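You operate a simulated robot arm through the tools that you are given. There is no shell and no other tool. Be economical: measure what you need, move in short steps, check, and stop when the job is done.

You run a simulated two-armed robot. Do the job below in one go: nothing can be reset, and whatever is moved stays where it is left.

## Task
Pick up the torn bag with one hand, pass it to the other hand and put it on the bench before the spill. Put the blue clip box from the top of the green sack stack on the shelf under the funnel bench. Fetch the mug and set it on the top of the green sack stack. Open the cupboard door, put the funnel that says "56" from the front of the sample bench on the shelf in the sample bench cupboard, then shut the door. Shut the tester cover. Any order will do. Set down upright: clip box, mug.

The check looks at the end state, three seconds after you hand in, the way a careful person would. Anything else that was tipped, shoved, dropped, spilled or broken makes it a failure. A push-on lid holds only when it is set on centred and level and pressed home; a screw cap is set on level and turned clockwise until tight.

## Robot
Two 7-joint arms with fingered hands on one trunk, on a base that drives. Base frame: it is fixed to the floor where the robot stands at the start and does not move with it; the origin is under the middle of the robot, x ahead of it, y to its left, z up. Readings come in mm, rad, newtons and seconds.
The left shoulder is at the start at [80, 241, 1806], the right one opposite. With the tool pointing down near the work surface each hand reaches from about 100 to 740 mm from the robot's upright axis, wherever it stands, measured 20 degrees to its own side. Places, roughly: bench before the spill (16x42 cm) [440, 1340, 800]; clip box [500, 250, 750]; cupboard door [100, -3900, 400]; funnel [250, -2500, 1000]; mug (7x11x9 cm) [700, -600, 800]; shelf in the sample bench cupboard [400, -3900, 400]; shelf under the funnel bench [500, 1600, 200]; tester cover [300, -9000, 900]; top of the green sack stack [600, 200, 800]; torn bag [750, 0, 750]. Payload 4.9 kg a hand.
The tool frame of a hand sits at the grasp point between the pads (the TCP): z along the fingers, y along the line on which they close. The tips reach 32 mm beyond it. The gripper opens to 200 mm. The gripper's body begins 89 mm behind the TCP. The gripper is a hand of 4 fingers: y runs from the thumb to the fingers, the wrist lies at [0, 0, -267] in the tool frame.
Orientation is told as [roll, pitch, yaw] about the base's x, y, z axes, in that order, counted from this pose: with the fingers straight down and closing along the base's y, the tool's x points along the base's -x, its y along +y and its z along -z.

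## Interface
- The arms move only by the tool drive_tool. It takes "left_commands", "right_commands" or both (then of equal length, played together; a hand with none holds still); each is a list of rows, each an object (a shift or turn left out is 0) with "translation": the shift along the tool's x, y, z in mm, a list of three; "dr": the turn, a rotation vector about the tool's x, y, z in rad, a list of three. In form: [{"translation": [dx, dy, dz], "dr": [rx, ry, rz]}, ...]. A call has 1 to 20 rows; each row shifts and turns the commanded pose from where the row before left it, along the tool's axes as they then stand. A row lasts 0.2 s, in which the tool goes at most 50 mm and 0.15 rad; a call with a longer step from one row to the next is refused whole. Where a pose cannot be reached the arm comes as near as it can. A force on the tool above 40 N (or 10 N above the force at the start of the call, whichever is more), or a blocked arm, ends the call early, and 0.2 s more pass. In this call time passes only in rows, and 0.2 s behind the last. The reply holds the time, the measured pose of the TCP, the force on the tool along the base axes, the opening and the grip force, in the units named above and with some noise, with the torque about the TCP (base axes, N m) and any sound that the robot's microphone picked up.
- Cameras (640 x 400 px; columns grow to the right, rows downward): "scene" is now at [79.3, 25.1, 1936.8]; the picture's right is [0.44, -0.90, 0.00], its down [-0.84, -0.41, -0.36] and it looks along [0.32, 0.16, -0.93] (base axes); focal length 264 px, centre (320, 200). "left" rides on the left gripper at [-69, -69, -116] in its tool frame; the picture's right is [0.71, -0.71, 0.00], its down [0.54, 0.54, -0.64] and it looks along [0.45, 0.45, 0.77] (tool axes); focal length 226 px, centre (320, 200). "right" rides on the right gripper at [69, -69, -116] in its tool frame; the picture's right is [0.71, 0.71, 0.00], its down [-0.54, 0.54, -0.64] and it looks along [-0.46, 0.45, 0.77] (tool axes); focal length 226 px, centre (320, 200). There is no depth. A picture from a camera that has moved, and an enlarged one, comes with that camera's place and axes in the base frame and with its lens.
- snapshot(camera): a new picture of that camera. The clock stands still meanwhile.
- raise_lower(by): slides the trunk up (or, below 0, down) by that many mm; the arms and the scene camera ride with it, the base frame stays. It gives what a move gives, with no picture.
- drive_base(legs): drives the robot by 1 to 6 legs, each [ahead, left, turn to the left] in mm, mm and rad, along the robot's own axes; the way and the turn of a leg run together, so that a leg with both is an arc; at most 1500 mm and 3.142 rad a leg. The arms and the cameras ride along, it lands a little off, and it stops where it bumps. It gives what a move gives.
- curl_fingers(finger1, finger2, finger3, thumb_bend, hand): sets how far each is bent, from 0 (flat) to 1 (curled in); at 0.3 the hand is open as for a grip, at 0.7 the pads meet at the TCP. One left out holds its place. A second passes; each finger stops where it meets its share of the squeeze, and holds until it gets a number again. It is the only way to open and close the hand. It gives what a move gives, with no picture; readings hold the bend of each and the force on the fingers (four entries, about 0 where the hand has none), thumb and palm.
- turn_head(pan, tilt): turns the head with the scene camera to pan (to the left, within 1.501 rad either way) and tilt (down, from -0.506 to 1.204), counted from straight ahead of the robot. It gives what a move gives.
- close_up(camera, box): a new picture of the part [left, top, right, bottom] of that camera's present view, enlarged. The clock stands still meanwhile.
- job_done(): hands the job in; it is judged then, once.

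Go step by step. Nothing tells you exact positions but the pictures and the camera data: compare them with the known pose of the tool, close in by small moves and look again before you grip or let go. The budget is 186 turns and 166 pictures, counting those below and the enlarged ones. Unless the task says otherwise, let go and move clear before handing in, and close with one line.

The tools are called after "Emit:" as a command line: name --argument value ..., lists and objects as JSON in quotes. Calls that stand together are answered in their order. drive_tool: Moves the arms, as the interface text tells. Its arguments: {"type":"object","properties":{"left_commands":{"type":"array"},"right_commands":{"type":"array"}},"required":[]} The other tools are called the same way: raise_lower (by) slides the trunk up or down; curl_fingers (finger1, finger2, finger3, thumb_bend, hand) moves the fingers one by one; drive_base (legs) drives the base; turn_head (pan, tilt) turns the head that bears the scene camera; snapshot (camera) takes a picture; close_up (camera, box) takes an enlarged picture of a part of a camera's view; job_done () hands the job in.

At the start:

```text
t: 0.0
left_ee_pos: [318.2, 381.7, 1126.7]
left_tcp_rot: [0.0, -0.002, 0.001]
left_contact_force: [0.3, -0.5, -0.1]
left_ft_torque: [0.05, 0.0, 0.02]
left_opening: 200.1
left_finger_force: 0.1
left_shape: jaw
left_bend: [0.3, 0.3, 0.3, 0.3]
left_finger forces: [0.0, 0.1, 0.0, 0.0, 0.0, 0.1]
right_ee_pos: [406.8, 12.0, 1115.1]
right_tcp_rot: [0.0, 0.001, 0.001]
right_contact_force: [-0.8, -0.5, 0.2]
right_ft_torque: [0.0, 0.02, 0.0]
right_opening: 199.9
right_finger_force: 0.1
right_shape: jaw
right_bend: [0.3, 0.3, 0.3, 0.3]
right_finger forces: [0.0, 0.0, 0.0, 0.0, 0.0, 0.0]
trunk travel left (down, up): [-714.0, 126.0]
robot x, y, heading: [2.1, -4.0, -0.0]
head pan, tilt: [0.457, 1.201]
```

scene: 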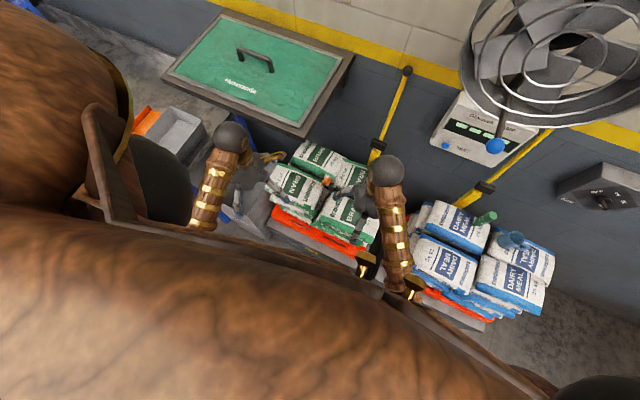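
right: 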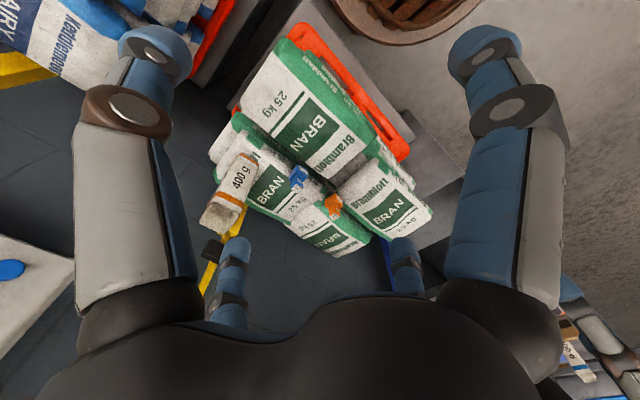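
left: 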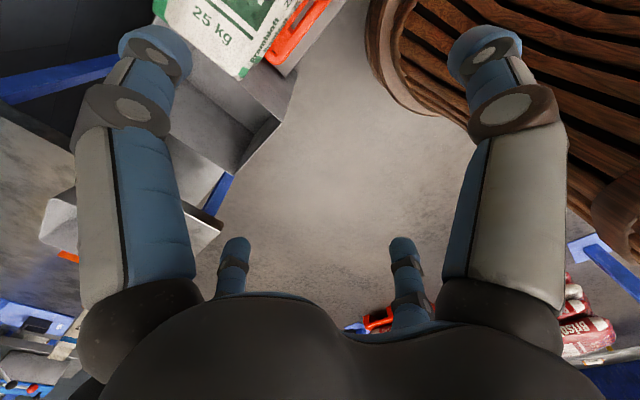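

I see a green BRAN sack stack ahead, a blue DAIRY MEAL stack to the right, and a green box lid to the left. I'll look around with the head first.

Emit:
turn_head --pan 0.0 --tilt 0.9

Emit:
snapshot --camera "scene"

```text
t: 0.9
left_ee_pos: [317.8, 381.9, 1126.8]
left_tcp_rot: [0.001, 0.0, 0.001]
left_contact_force: [0.6, -0.5, -0.1]
left_ft_torque: [-0.01, 0.0, 0.0]
left_opening: 199.7
left_finger_force: 0.0
left_shape: jaw
left_bend: [0.3, 0.3, 0.3, 0.3]
left_finger forces: [0.0, 0.0, 0.0, 0.1, 0.1, 0.0]
right_ee_pos: [406.4, 12.4, 1115.1]
right_tcp_rot: [0.0, 0.0, 0.0]
right_contact_force: [-0.2, 0.2, 0.5]
right_ft_torque: [0.0, 0.03, 0.04]
right_opening: 200.0
right_finger_force: 0.1
right_shape: jaw
right_bend: [0.3, 0.3, 0.3, 0.3]
right_finger forces: [0.1, 0.0, 0.0, 0.0, 0.0, 0.0]
trunk travel left (down, up): [-714.0, 126.0]
robot x, y, heading: [-0.5, 5.8, -0.001]
head pan, tilt: [0.0, 0.901]
```

```text
162 pictures are left
camera scene: at [104.5, 0.5, 1956.6], right [0.0, -1.0, 0.0], down [-0.78, 0.0, -0.62], along [0.62, 0.0, -0.78], focal length 264 px, centre (320, 200)
```

scene: 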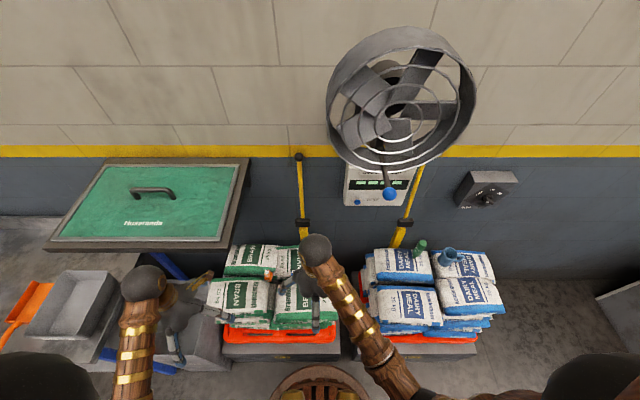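

The blue stack holds small objects (maybe the mug). I'll zoom in on both stacks, then look left and right.

Emit:
close_up --camera "scene" --box '[360, 220, 520, 320]'

Emit:
close_up --camera "scene" --box '[190, 230, 350, 330]'

Emit:
close_up --camera "right" --box '[180, 80, 460, 280]'

Emit:
turn_head --pan 1.2 --tilt 0.7

Emit:
snapshot --camera "scene"

Emit:
turn_head --pan -1.2 --tilt 0.5

Emit:
snapshot --camera "scene"

```text
4.00 times, centred on (440, 270) of scene
camera zoom: at [104.5, 0.5, 1956.6], right [0.0, -1.0, 0.0], down [-0.78, 0.0, -0.62], along [0.62, 0.0, -0.78], focal length 1056 px, centre (-160, -80)
```

zoom: 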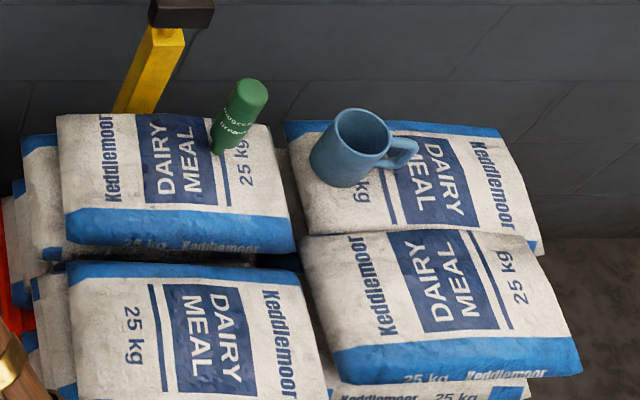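

```text
4.00 times, centred on (270, 280) of scene
camera zoom: at [104.5, 0.5, 1956.6], right [0.0, -1.0, 0.0], down [-0.78, 0.0, -0.62], along [0.62, 0.0, -0.78], focal length 1056 px, centre (520, -120)
```

zoom: 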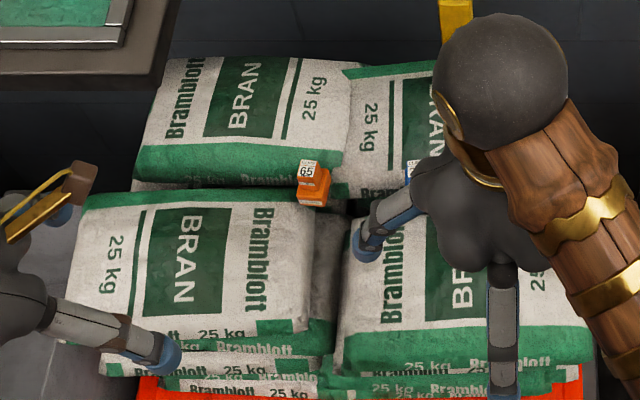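

```text
2.00 times, centred on (320, 180) of right
camera zoom: at [336.7, -56.0, 1231.1], right [-0.71, 0.71, 0.0], down [0.54, 0.54, 0.64], along [0.46, 0.45, -0.77], focal length 452 px, centre (320, 240)
```

zoom: 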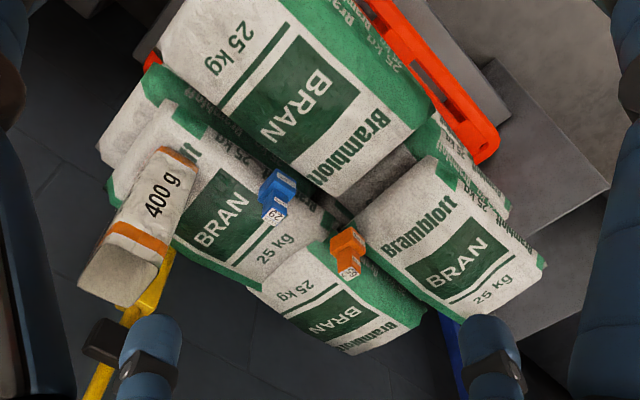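

```text
t: 2.3
left_ee_pos: [318.8, 381.7, 1126.5]
left_tcp_rot: [0.0, -0.001, 0.0]
left_contact_force: [0.3, -0.4, 0.5]
left_ft_torque: [-0.01, -0.02, -0.02]
left_opening: 200.1
left_finger_force: 0.1
left_shape: jaw
left_bend: [0.3, 0.3, 0.3, 0.3]
left_finger forces: [0.0, 0.1, 0.0, 0.1, 0.0, 0.0]
right_ee_pos: [406.1, 11.7, 1114.0]
right_tcp_rot: [-0.001, 0.0, 0.001]
right_contact_force: [0.3, -0.1, 0.1]
right_ft_torque: [0.02, 0.01, 0.01]
right_opening: 199.7
right_finger_force: 0.0
right_shape: jaw
right_bend: [0.3, 0.3, 0.3, 0.3]
right_finger forces: [0.0, 0.0, 0.0, 0.1, 0.0, 0.0]
trunk travel left (down, up): [-714.0, 126.0]
robot x, y, heading: [-1.5, 1.4, -0.001]
head pan, tilt: [1.201, 0.7]
```

```text
158 pictures are left
camera scene: at [59.9, 79.6, 1972.8], right [0.93, -0.36, 0.0], down [-0.23, -0.6, -0.76], along [0.28, 0.71, -0.64], focal length 264 px, centre (320, 200)
```

scene: 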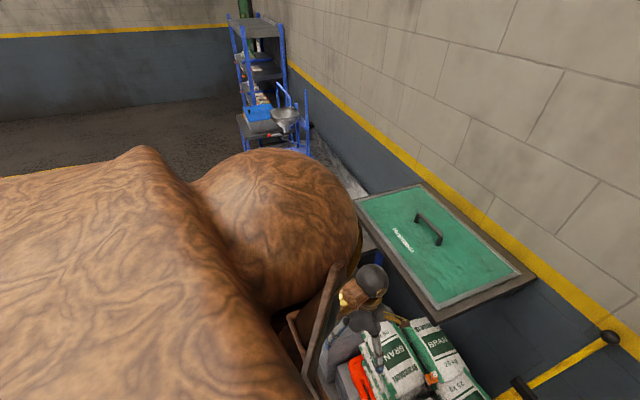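

```text
t: 4.5
left_ee_pos: [318.6, 382.0, 1127.1]
left_tcp_rot: [0.001, 0.003, 0.001]
left_contact_force: [-1.1, 0.6, 0.1]
left_ft_torque: [-0.01, 0.02, 0.01]
left_opening: 199.8
left_finger_force: 0.1
left_shape: jaw
left_bend: [0.3, 0.3, 0.3, 0.3]
left_finger forces: [0.0, 0.0, 0.1, 0.1, 0.0, 0.1]
right_ee_pos: [406.5, 12.9, 1114.2]
right_tcp_rot: [0.002, 0.001, 0.0]
right_contact_force: [0.3, -0.1, 0.4]
right_ft_torque: [0.01, 0.03, 0.0]
right_opening: 199.8
right_finger_force: 0.1
right_shape: jaw
right_bend: [0.3, 0.3, 0.3, 0.3]
right_finger forces: [0.1, 0.0, 0.0, 0.0, 0.0, 0.0]
trunk travel left (down, up): [-714.0, 126.0]
robot x, y, heading: [4.5, 0.4, 0.002]
head pan, tilt: [-1.201, 0.499]
```

```text
157 pictures are left
camera scene: at [62.0, -84.4, 1990.5], right [-0.93, -0.36, 0.0], down [-0.17, 0.45, -0.88], along [0.32, -0.82, -0.48], focal length 264 px, centre (320, 200)
```

scene: 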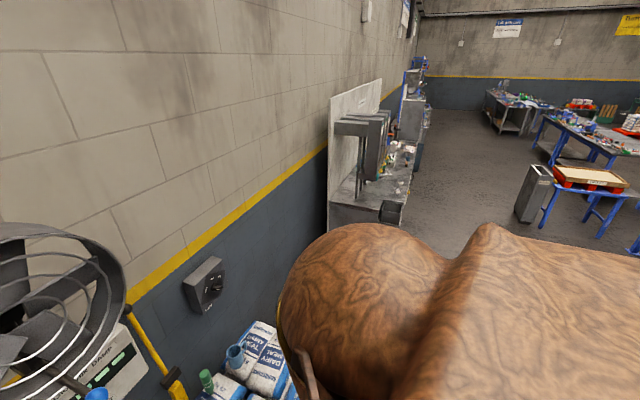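

The bag ("400 g") stands at the back right of the green stack; the blue clip box sits near [584,117,795], and an orange decoy beside it. I'll move the right hand aside to get a clear view.

Emit:
drive_tool --right_commands '[{"translation": [0, -50, 0]}, {"translation": [0, -50, 0]}, {"translation": [0, -50, 0]}, {"translation": [0, -50, 0]}, {"translation": [0, -50, 0]}, {"translation": [0, -50, 0]}]'

Emit:
turn_head --pan 0.0 --tilt 0.9

Emit:
close_up --camera "scene" --box '[190, 210, 382, 330]'

Emit:
snapshot --camera "right"

```text
t: 5.9
left_ee_pos: [319.5, 380.0, 1126.3]
left_tcp_rot: [0.001, 0.001, 0.0]
left_contact_force: [-0.2, 0.5, 0.0]
left_ft_torque: [0.0, 0.02, -0.02]
left_opening: 199.8
left_finger_force: 0.1
left_shape: jaw
left_bend: [0.3, 0.3, 0.3, 0.3]
left_finger forces: [0.1, 0.0, 0.0, 0.0, 0.1, 0.1]
right_ee_pos: [404.8, -289.8, 1113.0]
right_tcp_rot: [0.001, 0.001, 0.0]
right_contact_force: [0.0, -0.3, -0.5]
right_ft_torque: [0.05, 0.04, 0.0]
right_opening: 200.0
right_finger_force: 0.0
right_shape: jaw
right_bend: [0.3, 0.3, 0.3, 0.3]
right_finger forces: [0.0, 0.0, 0.0, 0.0, 0.0, 0.0]
trunk travel left (down, up): [-714.0, 126.0]
robot x, y, heading: [-1.3, 0.6, -0.002]
head pan, tilt: [-1.201, 0.499]
```

```text
t: 7.3
left_ee_pos: [318.0, 381.1, 1126.5]
left_tcp_rot: [-0.002, 0.001, 0.001]
left_contact_force: [-0.7, -0.4, 0.3]
left_ft_torque: [0.01, 0.04, 0.01]
left_opening: 200.0
left_finger_force: 0.1
left_shape: jaw
left_bend: [0.3, 0.3, 0.3, 0.3]
left_finger forces: [0.0, 0.1, 0.0, 0.0, 0.1, 0.0]
right_ee_pos: [407.5, -288.1, 1113.4]
right_tcp_rot: [-0.001, 0.0, 0.001]
right_contact_force: [-0.8, -0.1, 0.3]
right_ft_torque: [0.03, 0.02, 0.02]
right_opening: 200.3
right_finger_force: 0.1
right_shape: jaw
right_bend: [0.3, 0.3, 0.3, 0.3]
right_finger forces: [0.0, 0.0, 0.0, 0.1, 0.0, 0.0]
trunk travel left (down, up): [-714.0, 126.0]
robot x, y, heading: [-3.0, 0.8, -0.005]
head pan, tilt: [0.0, 0.901]
```

```text
3.33 times, centred on (286, 270) of scene
camera zoom: at [104.7, 0.2, 1956.6], right [0.0, -1.0, 0.0], down [-0.78, 0.0, -0.62], along [0.62, 0.0, -0.78], focal length 880 px, centre (433, -33)
```

zoom: 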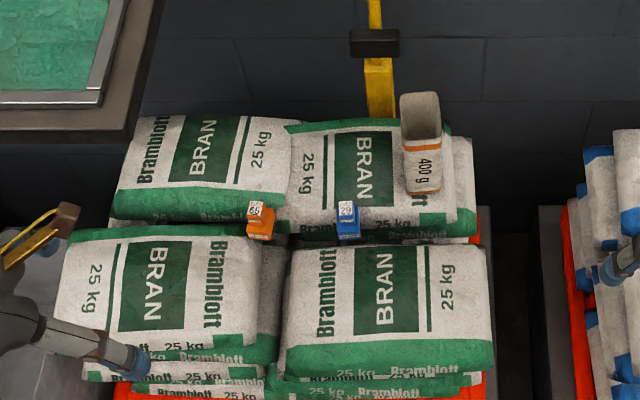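

```text
155 pictures are left
camera right: at [336.6, -356.6, 1230.4], right [-0.71, 0.71, 0.0], down [0.54, 0.54, 0.64], along [0.46, 0.45, -0.77], focal length 226 px, centre (320, 200)
```

right: 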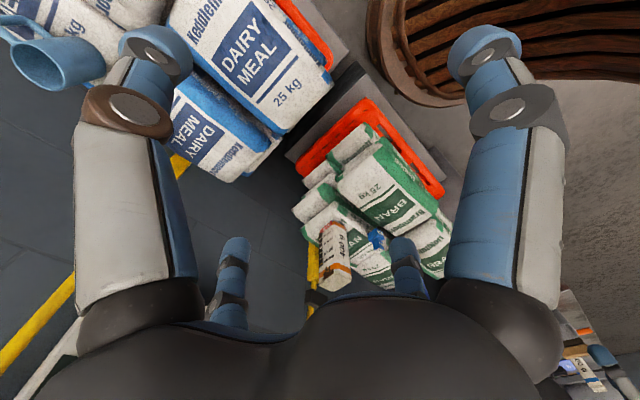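

The bag stands at about [667,5], roughly 57×70×150 mm, open at the top. I'll look at how the hand's fingers are laid out.

Emit:
turn_head --pan -0.5 --tilt 0.9

Emit:
snapshot --camera "scene"

Emit:
snapshot --camera "left"

```text
t: 8.2
left_ee_pos: [318.0, 381.4, 1126.8]
left_tcp_rot: [0.001, 0.001, 0.0]
left_contact_force: [0.7, 0.1, 0.2]
left_ft_torque: [0.0, 0.01, -0.01]
left_opening: 199.9
left_finger_force: 0.0
left_shape: jaw
left_bend: [0.3, 0.3, 0.3, 0.3]
left_finger forces: [0.0, 0.0, 0.0, 0.1, 0.0, 0.0]
right_ee_pos: [405.6, -288.3, 1113.2]
right_tcp_rot: [0.001, 0.0, 0.0]
right_contact_force: [-0.7, 0.3, 0.1]
right_ft_torque: [0.0, 0.01, 0.0]
right_opening: 199.9
right_finger_force: 0.0
right_shape: jaw
right_bend: [0.3, 0.3, 0.3, 0.3]
right_finger forces: [0.1, 0.0, 0.0, 0.0, 0.0, 0.1]
trunk travel left (down, up): [-714.0, 126.0]
robot x, y, heading: [-1.2, -0.3, 0.001]
head pan, tilt: [-0.499, 0.901]
```

```text
154 pictures are left
camera scene: at [95.3, -35.6, 1956.6], right [-0.48, -0.88, 0.0], down [-0.69, 0.37, -0.62], along [0.55, -0.3, -0.78], focal length 264 px, centre (320, 200)
```

scene: 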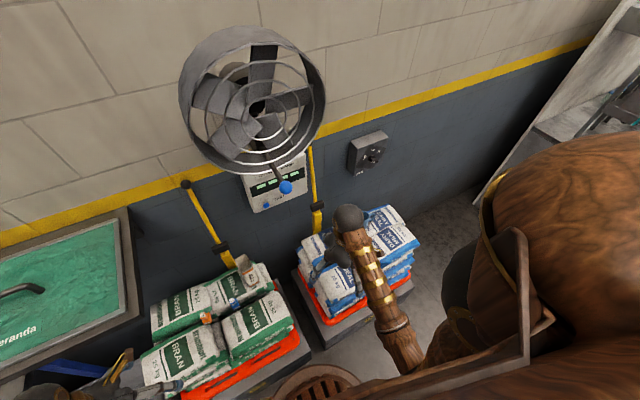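

```text
153 pictures are left
camera left: at [386.9, 312.6, 1243.3], right [-0.71, -0.71, 0.0], down [-0.54, 0.54, 0.64], along [-0.45, 0.45, -0.77], focal length 226 px, centre (320, 200)
```

left: 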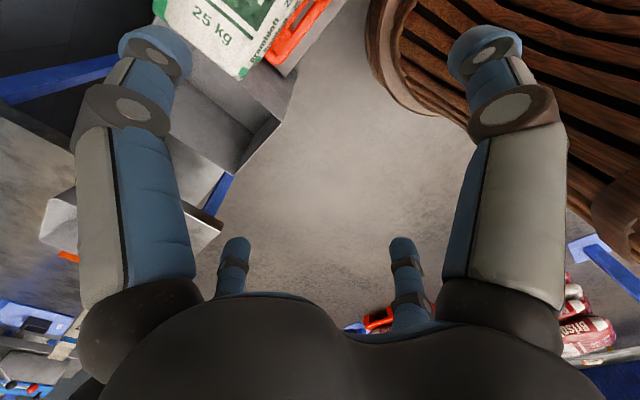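

The hand is a four-finger star (thumb at −y, fingers at +y and ±x). I'll bring the right hand above the bag and look.

Emit:
drive_tool --right_commands '[{"translation": [-28, 36, 0]}, {"translation": [-28, 36, 0]}, {"translation": [-28, 36, 0]}, {"translation": [-28, 36, 0]}, {"translation": [-28, 36, 0]}, {"translation": [-28, 36, 0]}, {"translation": [-28, 36, 0]}, {"translation": [-28, 36, 0]}]'

Emit:
turn_head --pan 0.0 --tilt 0.9

Emit:
snapshot --camera "right"

Emit:
snapshot --camera "scene"

```text
t: 10.0
left_ee_pos: [320.2, 383.2, 1126.8]
left_tcp_rot: [-0.001, 0.002, 0.001]
left_contact_force: [0.1, -0.4, 0.4]
left_ft_torque: [0.0, 0.01, 0.03]
left_opening: 199.9
left_finger_force: 0.0
left_shape: jaw
left_bend: [0.3, 0.3, 0.3, 0.3]
left_finger forces: [0.0, 0.0, 0.0, 0.1, 0.0, 0.0]
right_ee_pos: [632.8, 2.5, 1114.7]
right_tcp_rot: [0.0, 0.001, 0.0]
right_contact_force: [0.8, -0.5, 0.1]
right_ft_torque: [-0.03, -0.01, 0.01]
right_opening: 199.9
right_finger_force: 0.0
right_shape: jaw
right_bend: [0.3, 0.3, 0.3, 0.3]
right_finger forces: [0.0, 0.0, 0.0, 0.0, 0.1, 0.0]
trunk travel left (down, up): [-714.0, 126.0]
robot x, y, heading: [-0.2, 3.7, -0.002]
head pan, tilt: [-0.499, 0.901]
```

```text
t: 11.0
left_ee_pos: [316.8, 381.4, 1126.0]
left_tcp_rot: [0.0, 0.0, 0.001]
left_contact_force: [-1.0, -0.5, 0.1]
left_ft_torque: [-0.02, -0.01, 0.0]
left_opening: 199.7
left_finger_force: 0.0
left_shape: jaw
left_bend: [0.3, 0.3, 0.3, 0.3]
left_finger forces: [0.0, 0.1, 0.1, 0.1, 0.0, 0.1]
right_ee_pos: [629.7, 0.5, 1115.0]
right_tcp_rot: [0.0, 0.001, 0.0]
right_contact_force: [0.0, 0.6, 0.1]
right_ft_torque: [-0.01, 0.03, 0.04]
right_opening: 199.8
right_finger_force: 0.1
right_shape: jaw
right_bend: [0.3, 0.3, 0.3, 0.3]
right_finger forces: [0.1, 0.0, 0.1, 0.0, 0.1, 0.1]
trunk travel left (down, up): [-714.0, 126.0]
robot x, y, heading: [0.3, 0.6, 0.001]
head pan, tilt: [0.0, 0.901]
```

```text
152 pictures are left
camera right: at [560.6, -68.3, 1231.6], right [-0.71, 0.71, 0.0], down [0.54, 0.54, 0.64], along [0.46, 0.45, -0.77], focal length 226 px, centre (320, 200)
```

right: 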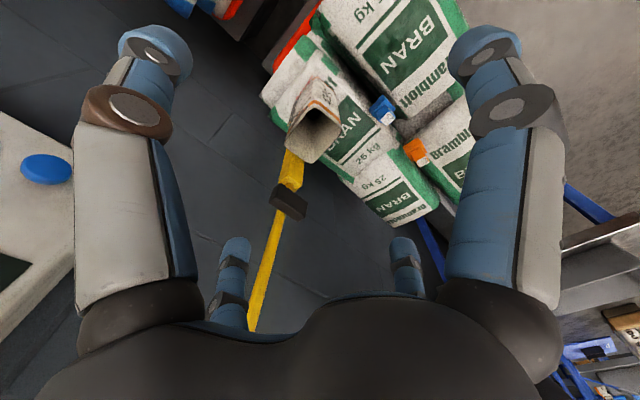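

```text
151 pictures are left
camera scene: at [103.9, -0.2, 1956.7], right [0.0, -1.0, 0.0], down [-0.78, 0.0, -0.62], along [0.62, 0.0, -0.78], focal length 264 px, centre (320, 200)
```

scene: 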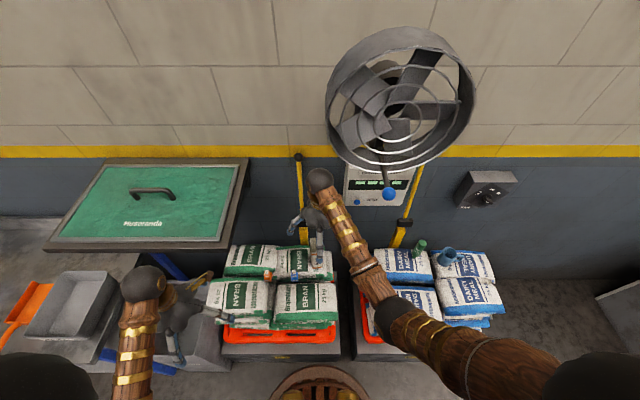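

I'll zoom on the bag's top.

Emit:
close_up --camera "right" --box '[240, 60, 432, 180]'

```text
3.33 times, centred on (336, 120) of right
camera zoom: at [560.6, -68.3, 1231.6], right [-0.71, 0.71, 0.0], down [0.54, 0.54, 0.64], along [0.46, 0.45, -0.77], focal length 754 px, centre (267, 467)
```

zoom: 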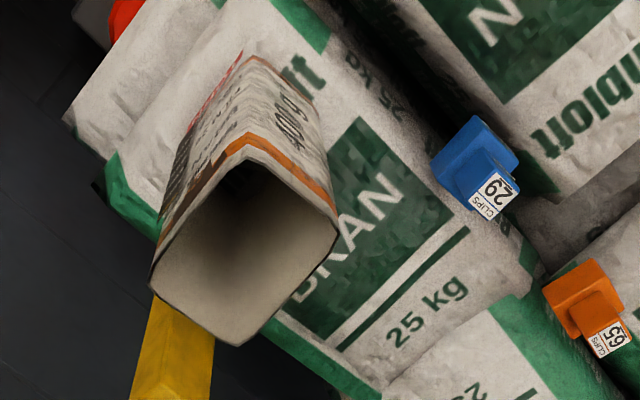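

The bag's a hollow-looking open bag centred near [660,14]. Before planning the hand-over, I'll test which finger is which and what flat/curled look like on the left hand.

Emit:
curl_fingers --hand "left" --finger1 0.0 --finger2 1.0

Emit:
snapshot --camera "left"

Emit:
turn_head --pan 0.8 --tilt 1.0

Emit:
snapshot --camera "scene"

```text
t: 12.0
left_ee_pos: [318.4, 381.9, 1126.5]
left_tcp_rot: [0.0, 0.0, -0.001]
left_contact_force: [-0.6, 0.8, 0.5]
left_ft_torque: [-0.05, 0.01, 0.0]
left_opening: 163.8
left_finger_force: 0.1
left_shape: fingers
left_bend: [0.01, 1.0, 0.3, 0.3]
left_finger forces: [0.0, 0.1, 0.1, 0.1, 0.1, 0.1]
right_ee_pos: [630.0, 0.7, 1115.7]
right_tcp_rot: [0.002, 0.001, 0.0]
right_contact_force: [0.3, 0.0, -0.2]
right_ft_torque: [-0.02, 0.01, 0.0]
right_opening: 199.9
right_finger_force: 0.0
right_shape: jaw
right_bend: [0.3, 0.3, 0.3, 0.3]
right_finger forces: [0.0, 0.1, 0.1, 0.0, 0.0, 0.0]
trunk travel left (down, up): [-714.0, 126.0]
robot x, y, heading: [0.1, -1.0, 0.002]
head pan, tilt: [0.0, 0.901]
```

```text
149 pictures are left
camera left: at [387.3, 312.7, 1243.2], right [-0.71, -0.71, 0.0], down [-0.54, 0.54, 0.64], along [-0.45, 0.45, -0.77], focal length 226 px, centre (320, 200)
```

left: 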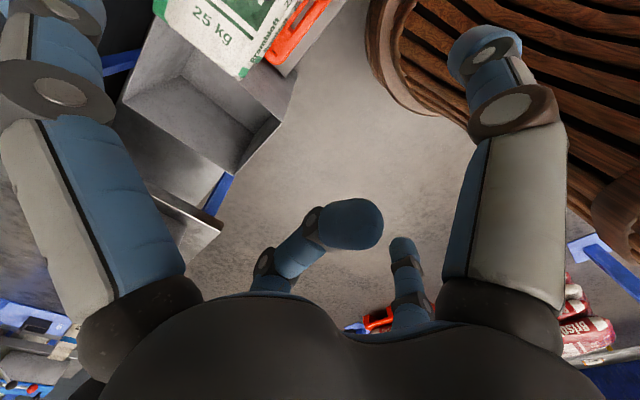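

```text
t: 13.1
left_ee_pos: [319.6, 381.5, 1127.4]
left_tcp_rot: [-0.001, -0.001, -0.001]
left_contact_force: [-0.4, 0.2, 0.2]
left_ft_torque: [-0.01, 0.02, 0.03]
left_opening: 163.4
left_finger_force: 0.1
left_shape: fingers
left_bend: [0.01, 1.0, 0.3, 0.3]
left_finger forces: [0.0, 0.1, 0.0, 0.1, 0.1, 0.1]
right_ee_pos: [631.2, 1.0, 1114.2]
right_tcp_rot: [0.0, -0.001, 0.0]
right_contact_force: [-0.3, 0.3, 0.7]
right_ft_torque: [-0.03, -0.02, 0.01]
right_opening: 199.9
right_finger_force: 0.1
right_shape: jaw
right_bend: [0.3, 0.3, 0.3, 0.3]
right_finger forces: [0.0, 0.0, 0.1, 0.0, 0.1, 0.0]
trunk travel left (down, up): [-714.0, 126.0]
robot x, y, heading: [-0.2, -3.2, 0.004]
head pan, tilt: [0.799, 1.0]
```

```text
148 pictures are left
camera scene: at [77.8, 50.3, 1949.4], right [0.72, -0.7, 0.0], down [-0.59, -0.6, -0.54], along [0.38, 0.39, -0.84], focal length 264 px, centre (320, 200)
```

scene: 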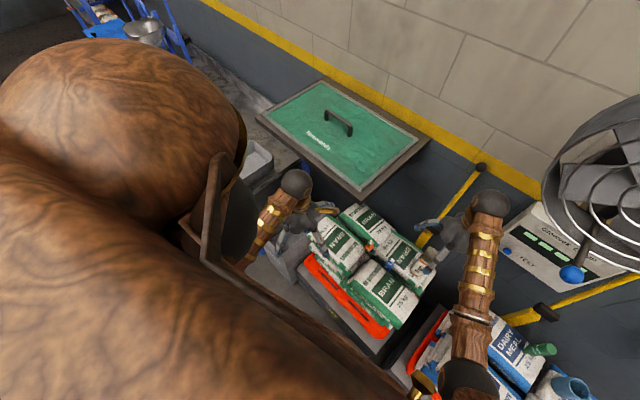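

On the left hand finger1 is at −x, finger2 at +y, finger3 at +x; curling fully tucks a finger in near the palm. I'll test tucking both spare fingers.

Emit:
curl_fingers --hand "left" --finger1 1.0 --finger2 0.3 --finger3 1.0

Emit:
snapshot --camera "left"

```text
t: 14.1
left_ee_pos: [317.0, 381.0, 1128.0]
left_tcp_rot: [0.0, -0.001, -0.001]
left_contact_force: [-0.5, 0.1, -0.2]
left_ft_torque: [0.02, 0.0, -0.02]
left_opening: 102.9
left_finger_force: 0.0
left_shape: fingers
left_bend: [0.92, 0.3, 1.0, 0.3]
left_finger forces: [0.0, 0.0, 0.0, 0.0, 0.0, 0.1]
right_ee_pos: [630.8, 0.8, 1115.7]
right_tcp_rot: [0.0, 0.001, 0.0]
right_contact_force: [0.5, 0.2, 0.0]
right_ft_torque: [0.02, 0.01, 0.02]
right_opening: 199.6
right_finger_force: 0.1
right_shape: jaw
right_bend: [0.3, 0.3, 0.3, 0.3]
right_finger forces: [0.0, 0.0, 0.1, 0.0, 0.0, 0.1]
trunk travel left (down, up): [-714.0, 126.0]
robot x, y, heading: [0.8, -0.8, 0.001]
head pan, tilt: [0.799, 1.0]
```

```text
147 pictures are left
camera left: at [387.0, 312.6, 1243.3], right [-0.71, -0.71, 0.0], down [-0.54, 0.54, 0.64], along [-0.45, 0.45, -0.77], focal length 226 px, centre (320, 200)
```

left: 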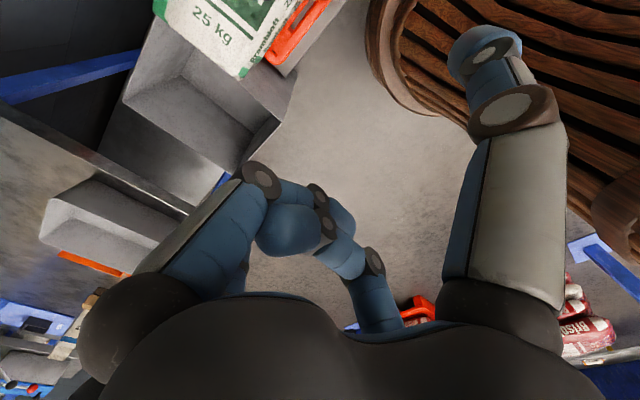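

Both spare fingers tuck well. I'll look into the bag from overhead to check whether it holds anything.

Emit:
drive_tool --right_commands '[{"translation": [-33, 30, 0]}, {"translation": [-33, 30, 0]}]'

Emit:
close_up --camera "right" --box '[256, 0, 416, 100]'

```text
t: 14.7
left_ee_pos: [320.9, 382.8, 1126.4]
left_tcp_rot: [0.001, 0.003, 0.0]
left_contact_force: [0.4, -0.7, 0.3]
left_ft_torque: [-0.02, 0.0, -0.01]
left_opening: 102.9
left_finger_force: 0.1
left_shape: fingers
left_bend: [0.93, 0.3, 1.0, 0.3]
left_finger forces: [0.0, 0.0, 0.0, 0.0, 0.0, 0.0]
right_ee_pos: [699.7, 59.7, 1112.4]
right_tcp_rot: [-0.001, 0.003, -0.002]
right_contact_force: [0.2, 0.4, -0.4]
right_ft_torque: [0.0, 0.02, 0.01]
right_opening: 200.2
right_finger_force: 0.1
right_shape: jaw
right_bend: [0.3, 0.3, 0.3, 0.3]
right_finger forces: [0.0, 0.0, 0.1, 0.0, 0.1, 0.0]
trunk travel left (down, up): [-714.0, 126.0]
robot x, y, heading: [-0.6, 1.4, 0.002]
head pan, tilt: [0.799, 1.0]
```

```text
4.00 times, centred on (336, 50) of right
camera zoom: at [630.4, -7.9, 1229.4], right [-0.71, 0.71, 0.0], down [0.54, 0.54, 0.64], along [0.45, 0.45, -0.77], focal length 904 px, centre (256, 800)
```

zoom: 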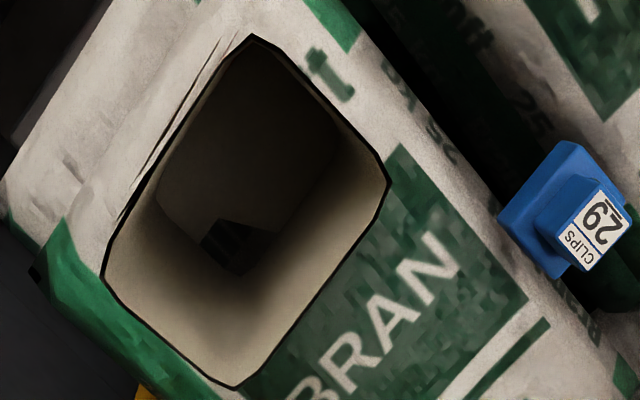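

The bag is empty, centred near [660,17], rim about z=928. I'll lower the right hand around it.

Emit:
drive_tool --right_commands '[{"translation": [19, -21, 0]}, {"translation": [19, -21, 0]}, {"translation": [0, 0, 45]}, {"translation": [0, 0, 45]}, {"translation": [0, 0, 45]}, {"translation": [0, 0, 45]}]'

Emit:
snapshot --camera "right"

Emit:
turn_head --pan 0.0 --tilt 0.9

Emit:
close_up --camera "scene" --box '[240, 160, 400, 260]'

```text
t: 16.1
left_ee_pos: [319.5, 382.3, 1127.7]
left_tcp_rot: [0.0, 0.0, 0.001]
left_contact_force: [0.6, 0.4, 1.0]
left_ft_torque: [0.0, 0.02, -0.04]
left_opening: 103.0
left_finger_force: 0.1
left_shape: fingers
left_bend: [0.93, 0.3, 1.0, 0.3]
left_finger forces: [0.0, 0.0, 0.0, 0.0, 0.0, 0.0]
right_ee_pos: [658.5, 19.7, 933.1]
right_tcp_rot: [-0.001, -0.001, 0.0]
right_contact_force: [0.2, -0.2, 0.1]
right_ft_torque: [-0.02, 0.03, -0.04]
right_opening: 199.7
right_finger_force: 0.0
right_shape: jaw
right_bend: [0.3, 0.3, 0.3, 0.3]
right_finger forces: [0.1, 0.0, 0.0, 0.1, 0.0, 0.0]
trunk travel left (down, up): [-714.0, 126.0]
robot x, y, heading: [-3.2, -0.2, -0.003]
head pan, tilt: [0.799, 1.0]
```

```text
145 pictures are left
camera right: at [589.3, -48.7, 1049.5], right [-0.71, 0.71, 0.0], down [0.54, 0.54, 0.64], along [0.46, 0.45, -0.77], focal length 226 px, centre (320, 200)
```

right: 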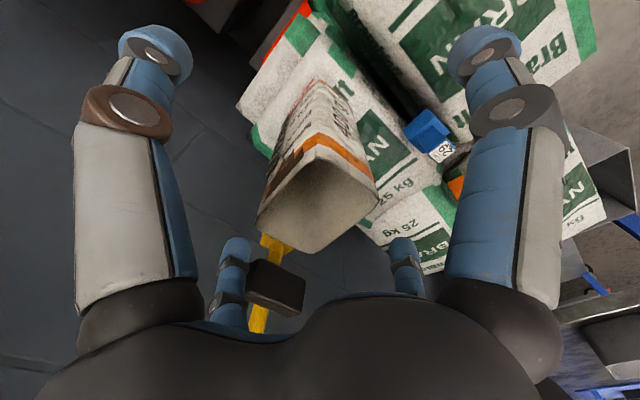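

```text
t: 17.2
left_ee_pos: [318.0, 382.0, 1127.0]
left_tcp_rot: [0.001, 0.001, -0.001]
left_contact_force: [-0.5, 0.2, -0.1]
left_ft_torque: [-0.02, -0.04, -0.01]
left_opening: 103.0
left_finger_force: 0.0
left_shape: fingers
left_bend: [0.93, 0.3, 1.0, 0.3]
left_finger forces: [0.1, 0.1, 0.0, 0.1, 0.0, 0.0]
right_ee_pos: [656.4, 18.7, 933.4]
right_tcp_rot: [-0.001, -0.001, -0.001]
right_contact_force: [-0.7, -0.6, 0.8]
right_ft_torque: [-0.01, -0.03, 0.0]
right_opening: 199.9
right_finger_force: 0.0
right_shape: jaw
right_bend: [0.3, 0.3, 0.3, 0.3]
right_finger forces: [0.1, 0.0, 0.0, 0.0, 0.0, 0.0]
trunk travel left (down, up): [-714.0, 126.0]
robot x, y, heading: [-0.9, -0.1, -0.001]
head pan, tilt: [0.0, 0.901]
```

```text
4.00 times, centred on (320, 210) of scene
camera zoom: at [104.5, 0.4, 1956.6], right [0.0, -1.0, 0.0], down [-0.78, 0.0, -0.62], along [0.62, 0.0, -0.78], focal length 1056 px, centre (320, 160)
```

zoom: 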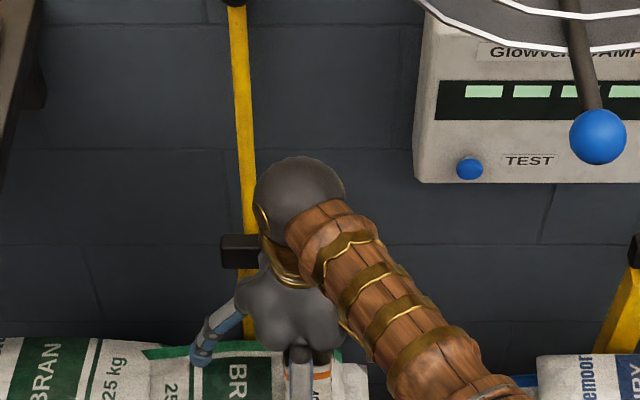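

The bag is centred under the hand. I'll go down to z≈890 and close all four fingers.

Emit:
drive_tool --right_commands '[{"translation": [0, 0, 22]}, {"translation": [0, 0, 21]}]'

Emit:
curl_fingers --hand "right" --finger1 0.7 --finger2 0.7 --finger3 0.7 --thumb_bend 0.7

Emit:
snapshot --camera "right"

```text
t: 17.8
left_ee_pos: [318.1, 380.7, 1125.4]
left_tcp_rot: [-0.001, 0.0, 0.001]
left_contact_force: [0.3, -0.2, 0.8]
left_ft_torque: [-0.01, 0.0, 0.01]
left_opening: 103.0
left_finger_force: 0.1
left_shape: fingers
left_bend: [0.93, 0.3, 1.0, 0.3]
left_finger forces: [0.0, 0.0, 0.0, 0.0, 0.1, 0.1]
right_ee_pos: [657.8, 17.8, 892.2]
right_tcp_rot: [-0.001, -0.002, 0.0]
right_contact_force: [0.4, -0.1, 0.9]
right_ft_torque: [-0.03, -0.02, 0.03]
right_opening: 199.6
right_finger_force: 0.1
right_shape: jaw
right_bend: [0.3, 0.3, 0.3, 0.3]
right_finger forces: [0.1, 0.1, 0.0, 0.0, 0.1, 0.1]
trunk travel left (down, up): [-714.0, 126.0]
robot x, y, heading: [0.1, 0.4, 0.001]
head pan, tilt: [0.0, 0.901]
```

```text
t: 18.8
left_ee_pos: [318.5, 382.6, 1128.2]
left_tcp_rot: [0.0, -0.001, -0.002]
left_contact_force: [0.2, -0.5, 0.1]
left_ft_torque: [-0.02, -0.02, 0.06]
left_opening: 103.2
left_finger_force: 0.0
left_shape: fingers
left_bend: [0.93, 0.3, 1.0, 0.3]
left_finger forces: [0.0, 0.1, 0.0, 0.1, 0.1, 0.1]
right_ee_pos: [656.9, 16.5, 893.5]
right_tcp_rot: [0.001, -0.001, 0.001]
right_contact_force: [0.8, -0.9, 5.3]
right_ft_torque: [-0.01, 0.02, 0.01]
right_opening: 38.9
right_finger_force: 23.0
right_shape: fingers
right_bend: [0.58, 0.61, 0.58, 0.63]
right_finger forces: [8.8, 11.1, 8.9, 0.1, 17.4, 0.0]
trunk travel left (down, up): [-714.0, 126.0]
robot x, y, heading: [1.4, 2.0, 0.002]
head pan, tilt: [0.0, 0.901]
```

```text
143 pictures are left
camera right: at [588.1, -51.8, 1008.9], right [-0.71, 0.71, 0.0], down [0.54, 0.54, 0.64], along [0.46, 0.45, -0.77], focal length 226 px, centre (320, 200)
```

right: 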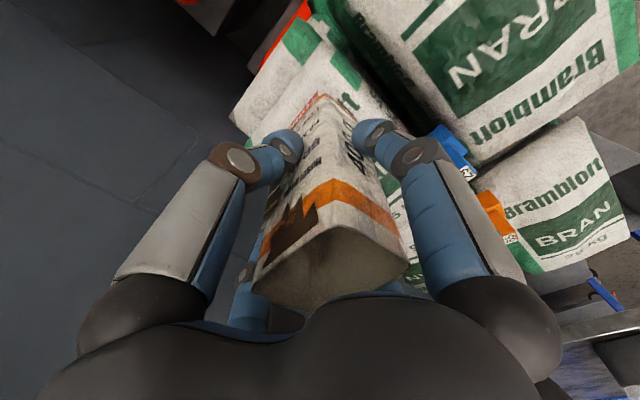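

All four fingers hold the bag. I'll lift it and bring it back toward the chest while turning the left hand to point sideways.

Emit:
drive_tool --right_commands '[{"translation": [0, 0, -20]}, {"translation": [0, 0, -45]}, {"translation": [0, 0, -45]}, {"translation": [0, 0, -45]}, {"translation": [0, 0, -45]}, {"translation": [48, 0, 0]}, {"translation": [48, 0, 0]}, {"translation": [48, 0, 0]}, {"translation": [48, 0, 0]}, {"translation": [40, 0, 0]}, {"translation": [0, 0, 0]}]' --left_commands '[{"dr": [0, 0, 0.1428]}, {"dr": [0, 0, 0.1428]}, {"dr": [0, 0, 0.1428]}, {"dr": [0, 0, 0.1428]}, {"dr": [0, 0, 0.1428]}, {"dr": [0, 0, 0.1428]}, {"dr": [0, 0, 0.1428]}, {"dr": [0, 0, 0.1428]}, {"dr": [0, 0, 0.1428]}, {"dr": [0, 0, 0.1428]}, {"dr": [0, 0, 0.1428]}]'

Emit:
snapshot --camera "right"

```text
t: 21.2
left_ee_pos: [318.5, 381.7, 1126.5]
left_tcp_rot: [-0.001, 0.001, -1.575]
left_contact_force: [0.7, -0.1, -0.5]
left_ft_torque: [0.0, 0.0, 0.01]
left_opening: 102.8
left_finger_force: 0.0
left_shape: fingers
left_bend: [0.93, 0.3, 1.0, 0.3]
left_finger forces: [0.1, 0.0, 0.0, 0.0, 0.0, 0.1]
right_ee_pos: [425.8, 19.5, 1091.5]
right_tcp_rot: [0.001, -0.001, -0.002]
right_contact_force: [-0.1, -0.5, -0.1]
right_ft_torque: [-0.01, 0.03, -0.03]
right_opening: 38.4
right_finger_force: 22.2
right_shape: fingers
right_bend: [0.58, 0.61, 0.58, 0.64]
right_finger forces: [8.3, 11.2, 9.1, 0.0, 16.2, 0.0]
trunk travel left (down, up): [-714.0, 126.0]
robot x, y, heading: [-3.7, 0.3, -0.0]
head pan, tilt: [0.0, 0.901]
```

```text
142 pictures are left
camera right: at [356.5, -48.6, 1207.5], right [-0.71, 0.71, 0.0], down [0.54, 0.54, 0.64], along [0.46, 0.45, -0.77], focal length 226 px, centre (320, 200)
```

right: 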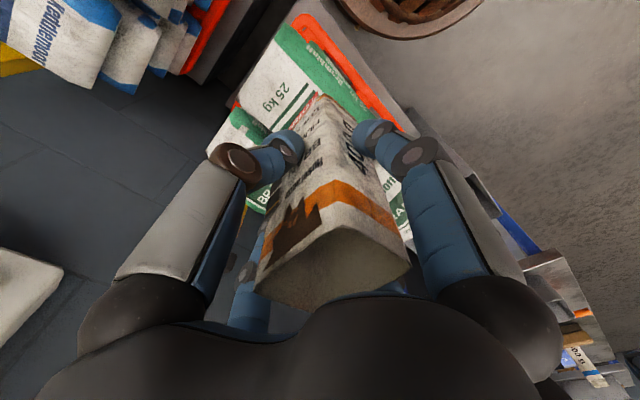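

Bag is securely held. Now pitch the left hand to point toward −y.

Emit:
drive_tool --left_commands '[{"translation": [0, 0, 0], "dr": [0, -0.1428, 0]}, {"dr": [0, -0.1428, 0]}, {"dr": [0, -0.1428, 0]}, {"dr": [0, -0.1428, 0]}, {"dr": [0, -0.1428, 0]}, {"dr": [0, -0.1428, 0]}, {"dr": [0, -0.1428, 0]}, {"dr": [0, -0.1428, 0]}, {"dr": [0, -0.1428, 0]}, {"dr": [0, -0.1428, 0]}, {"dr": [0, -0.1428, 0]}]'

Emit:
snapshot --camera "left"

Emit:
turn_head --pan 0.3 --tilt 1.0

Emit:
snapshot --camera "scene"

```text
t: 23.6
left_ee_pos: [319.2, 381.8, 1128.4]
left_tcp_rot: [2.798, -1.57, 1.914]
left_contact_force: [-0.4, 0.2, -0.8]
left_ft_torque: [0.02, 0.0, -0.02]
left_opening: 103.1
left_finger_force: 0.1
left_shape: fingers
left_bend: [0.93, 0.3, 1.0, 0.3]
left_finger forces: [0.1, 0.0, 0.0, 0.0, 0.0, 0.0]
right_ee_pos: [425.6, 19.5, 1091.5]
right_tcp_rot: [-0.001, 0.0, 0.0]
right_contact_force: [0.1, 0.0, 0.3]
right_ft_torque: [0.01, -0.01, 0.0]
right_opening: 38.6
right_finger_force: 22.2
right_shape: fingers
right_bend: [0.58, 0.61, 0.58, 0.64]
right_finger forces: [8.3, 11.1, 9.1, 0.0, 16.0, 0.1]
trunk travel left (down, up): [-714.0, 126.0]
robot x, y, heading: [-3.3, -0.4, 0.002]
head pan, tilt: [0.0, 0.901]
```

```text
141 pictures are left
camera left: at [250.1, 497.7, 1196.2], right [-0.71, 0.0, -0.71], down [0.54, 0.64, -0.54], along [0.46, -0.77, -0.45], focal length 226 px, centre (320, 200)
```

left: 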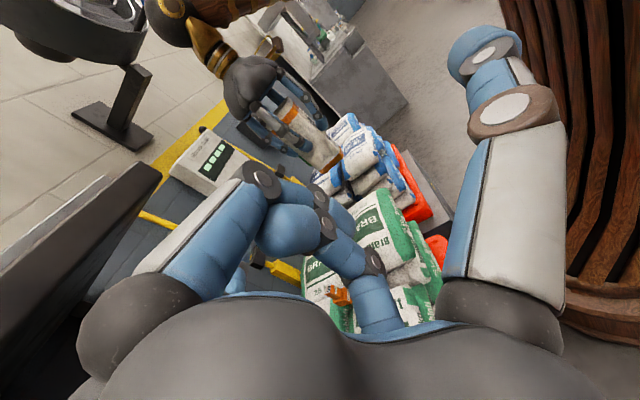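

```text
t: 24.4
left_ee_pos: [318.7, 381.4, 1128.3]
left_tcp_rot: [0.232, -1.57, -1.804]
left_contact_force: [-0.6, 0.9, 0.8]
left_ft_torque: [0.0, -0.02, -0.03]
left_opening: 103.0
left_finger_force: 0.1
left_shape: fingers
left_bend: [0.93, 0.3, 1.0, 0.3]
left_finger forces: [0.0, 0.1, 0.0, 0.0, 0.0, 0.0]
right_ee_pos: [424.8, 19.5, 1091.0]
right_tcp_rot: [0.001, -0.001, 0.0]
right_contact_force: [0.5, 0.2, -0.4]
right_ft_torque: [-0.01, 0.02, 0.0]
right_opening: 38.6
right_finger_force: 22.3
right_shape: fingers
right_bend: [0.58, 0.61, 0.58, 0.64]
right_finger forces: [8.3, 11.1, 9.0, 0.0, 16.1, 0.0]
trunk travel left (down, up): [-714.0, 126.0]
robot x, y, heading: [-1.0, 2.2, 0.001]
head pan, tilt: [0.3, 1.0]
```

```text
140 pictures are left
camera scene: at [95.7, 21.3, 1949.4], right [0.29, -0.96, 0.0], down [-0.8, -0.25, -0.54], along [0.52, 0.16, -0.84], focal length 264 px, centre (320, 200)
```

scene: 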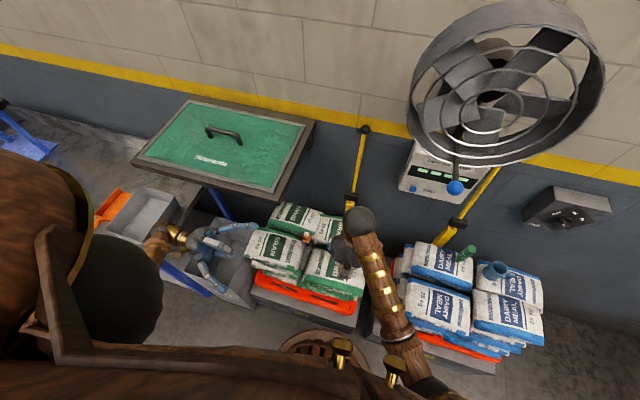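

I'll zoom in on the bag from the left hand to find its bottom.

Emit:
close_up --camera "left" --box '[220, 50, 380, 150]'

```text
4.00 times, centred on (300, 100) of left
camera zoom: at [249.6, 496.9, 1196.6], right [-0.71, 0.0, -0.71], down [0.54, 0.64, -0.54], along [0.46, -0.77, -0.46], focal length 904 px, centre (400, 600)
```

zoom: 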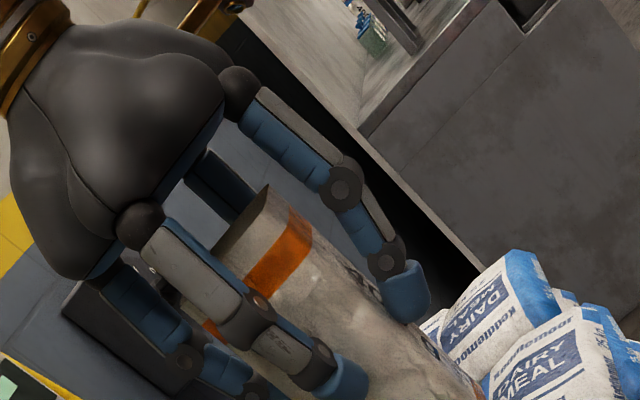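

Now move the left hand to bag's lower height and approach partway.

Emit:
drive_tool --left_commands '[{"translation": [29.5, 26.5, 0]}, {"translation": [29.5, 26.5, 0]}, {"translation": [29.5, 26.5, 0]}, {"translation": [29.5, 26.5, 0]}, {"translation": [0, 0, 46]}, {"translation": [0, 0, 46]}, {"translation": [0, 0, 46]}, {"translation": [0, 0, 46]}, {"translation": [0, 0, 46]}]'

Emit:
snapshot --camera "left"

Emit:
turn_head --pan 0.1 --tilt 1.2

Emit:
snapshot --camera "scene"

```text
t: 26.4
left_ee_pos: [414.3, 146.1, 1023.1]
left_tcp_rot: [0.415, -1.567, -1.986]
left_contact_force: [-0.1, -0.6, 0.3]
left_ft_torque: [0.0, 0.02, -0.01]
left_opening: 103.1
left_finger_force: 0.0
left_shape: fingers
left_bend: [0.93, 0.3, 1.0, 0.3]
left_finger forces: [0.0, 0.1, 0.0, 0.0, 0.0, 0.0]
left hand out of reach, approached as far as the arm can: row 4
right_ee_pos: [425.1, 17.9, 1090.6]
right_tcp_rot: [0.002, -0.002, -0.001]
right_contact_force: [-0.3, -0.2, -0.5]
right_ft_torque: [0.01, -0.01, 0.01]
right_opening: 38.6
right_finger_force: 22.2
right_shape: fingers
right_bend: [0.58, 0.61, 0.58, 0.64]
right_finger forces: [8.3, 11.0, 9.1, 0.1, 16.2, 0.0]
trunk travel left (down, up): [-714.0, 126.0]
robot x, y, heading: [-0.2, -1.0, -0.001]
head pan, tilt: [0.3, 1.0]
```

```text
138 pictures are left
camera left: at [345.6, 262.2, 1093.3], right [-0.71, 0.0, -0.71], down [0.54, 0.65, -0.54], along [0.46, -0.76, -0.46], focal length 226 px, centre (320, 200)
```

left: 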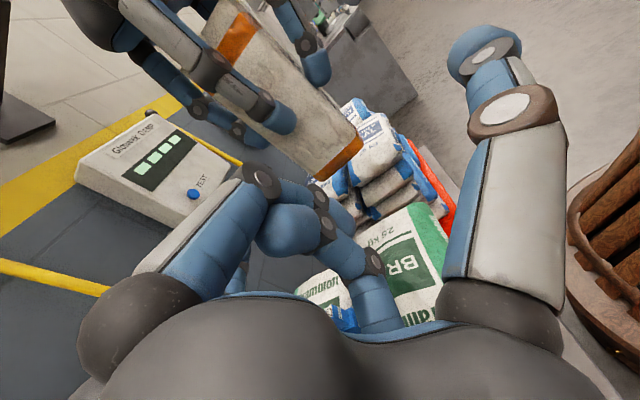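

```text
t: 27.2
left_ee_pos: [414.3, 148.6, 1022.8]
left_tcp_rot: [0.445, -1.57, -2.016]
left_contact_force: [0.5, -0.1, 0.4]
left_ft_torque: [0.02, 0.01, -0.01]
left_opening: 103.2
left_finger_force: 0.1
left_shape: fingers
left_bend: [0.93, 0.3, 1.0, 0.3]
left_finger forces: [0.1, 0.1, 0.0, 0.0, 0.0, 0.1]
right_ee_pos: [426.1, 18.1, 1091.7]
right_tcp_rot: [0.0, 0.0, -0.002]
right_contact_force: [-0.2, 0.3, 0.1]
right_ft_torque: [0.04, 0.0, -0.01]
right_opening: 38.4
right_finger_force: 22.2
right_shape: fingers
right_bend: [0.58, 0.61, 0.58, 0.64]
right_finger forces: [8.3, 11.2, 9.2, 0.0, 16.1, 0.1]
trunk travel left (down, up): [-714.0, 126.0]
robot x, y, heading: [-1.0, 0.4, 0.001]
head pan, tilt: [0.099, 1.201]
```

```text
137 pictures are left
camera scene: at [84.3, 5.1, 1936.9], right [0.1, -0.99, 0.0], down [-0.93, -0.09, -0.36], along [0.36, 0.04, -0.93], focal length 264 px, centre (320, 200)
```

scene: 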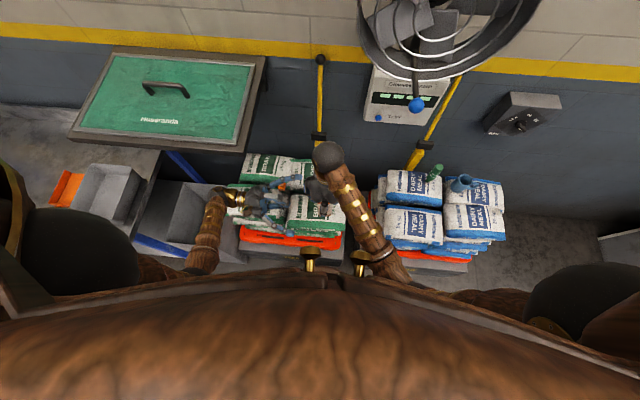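

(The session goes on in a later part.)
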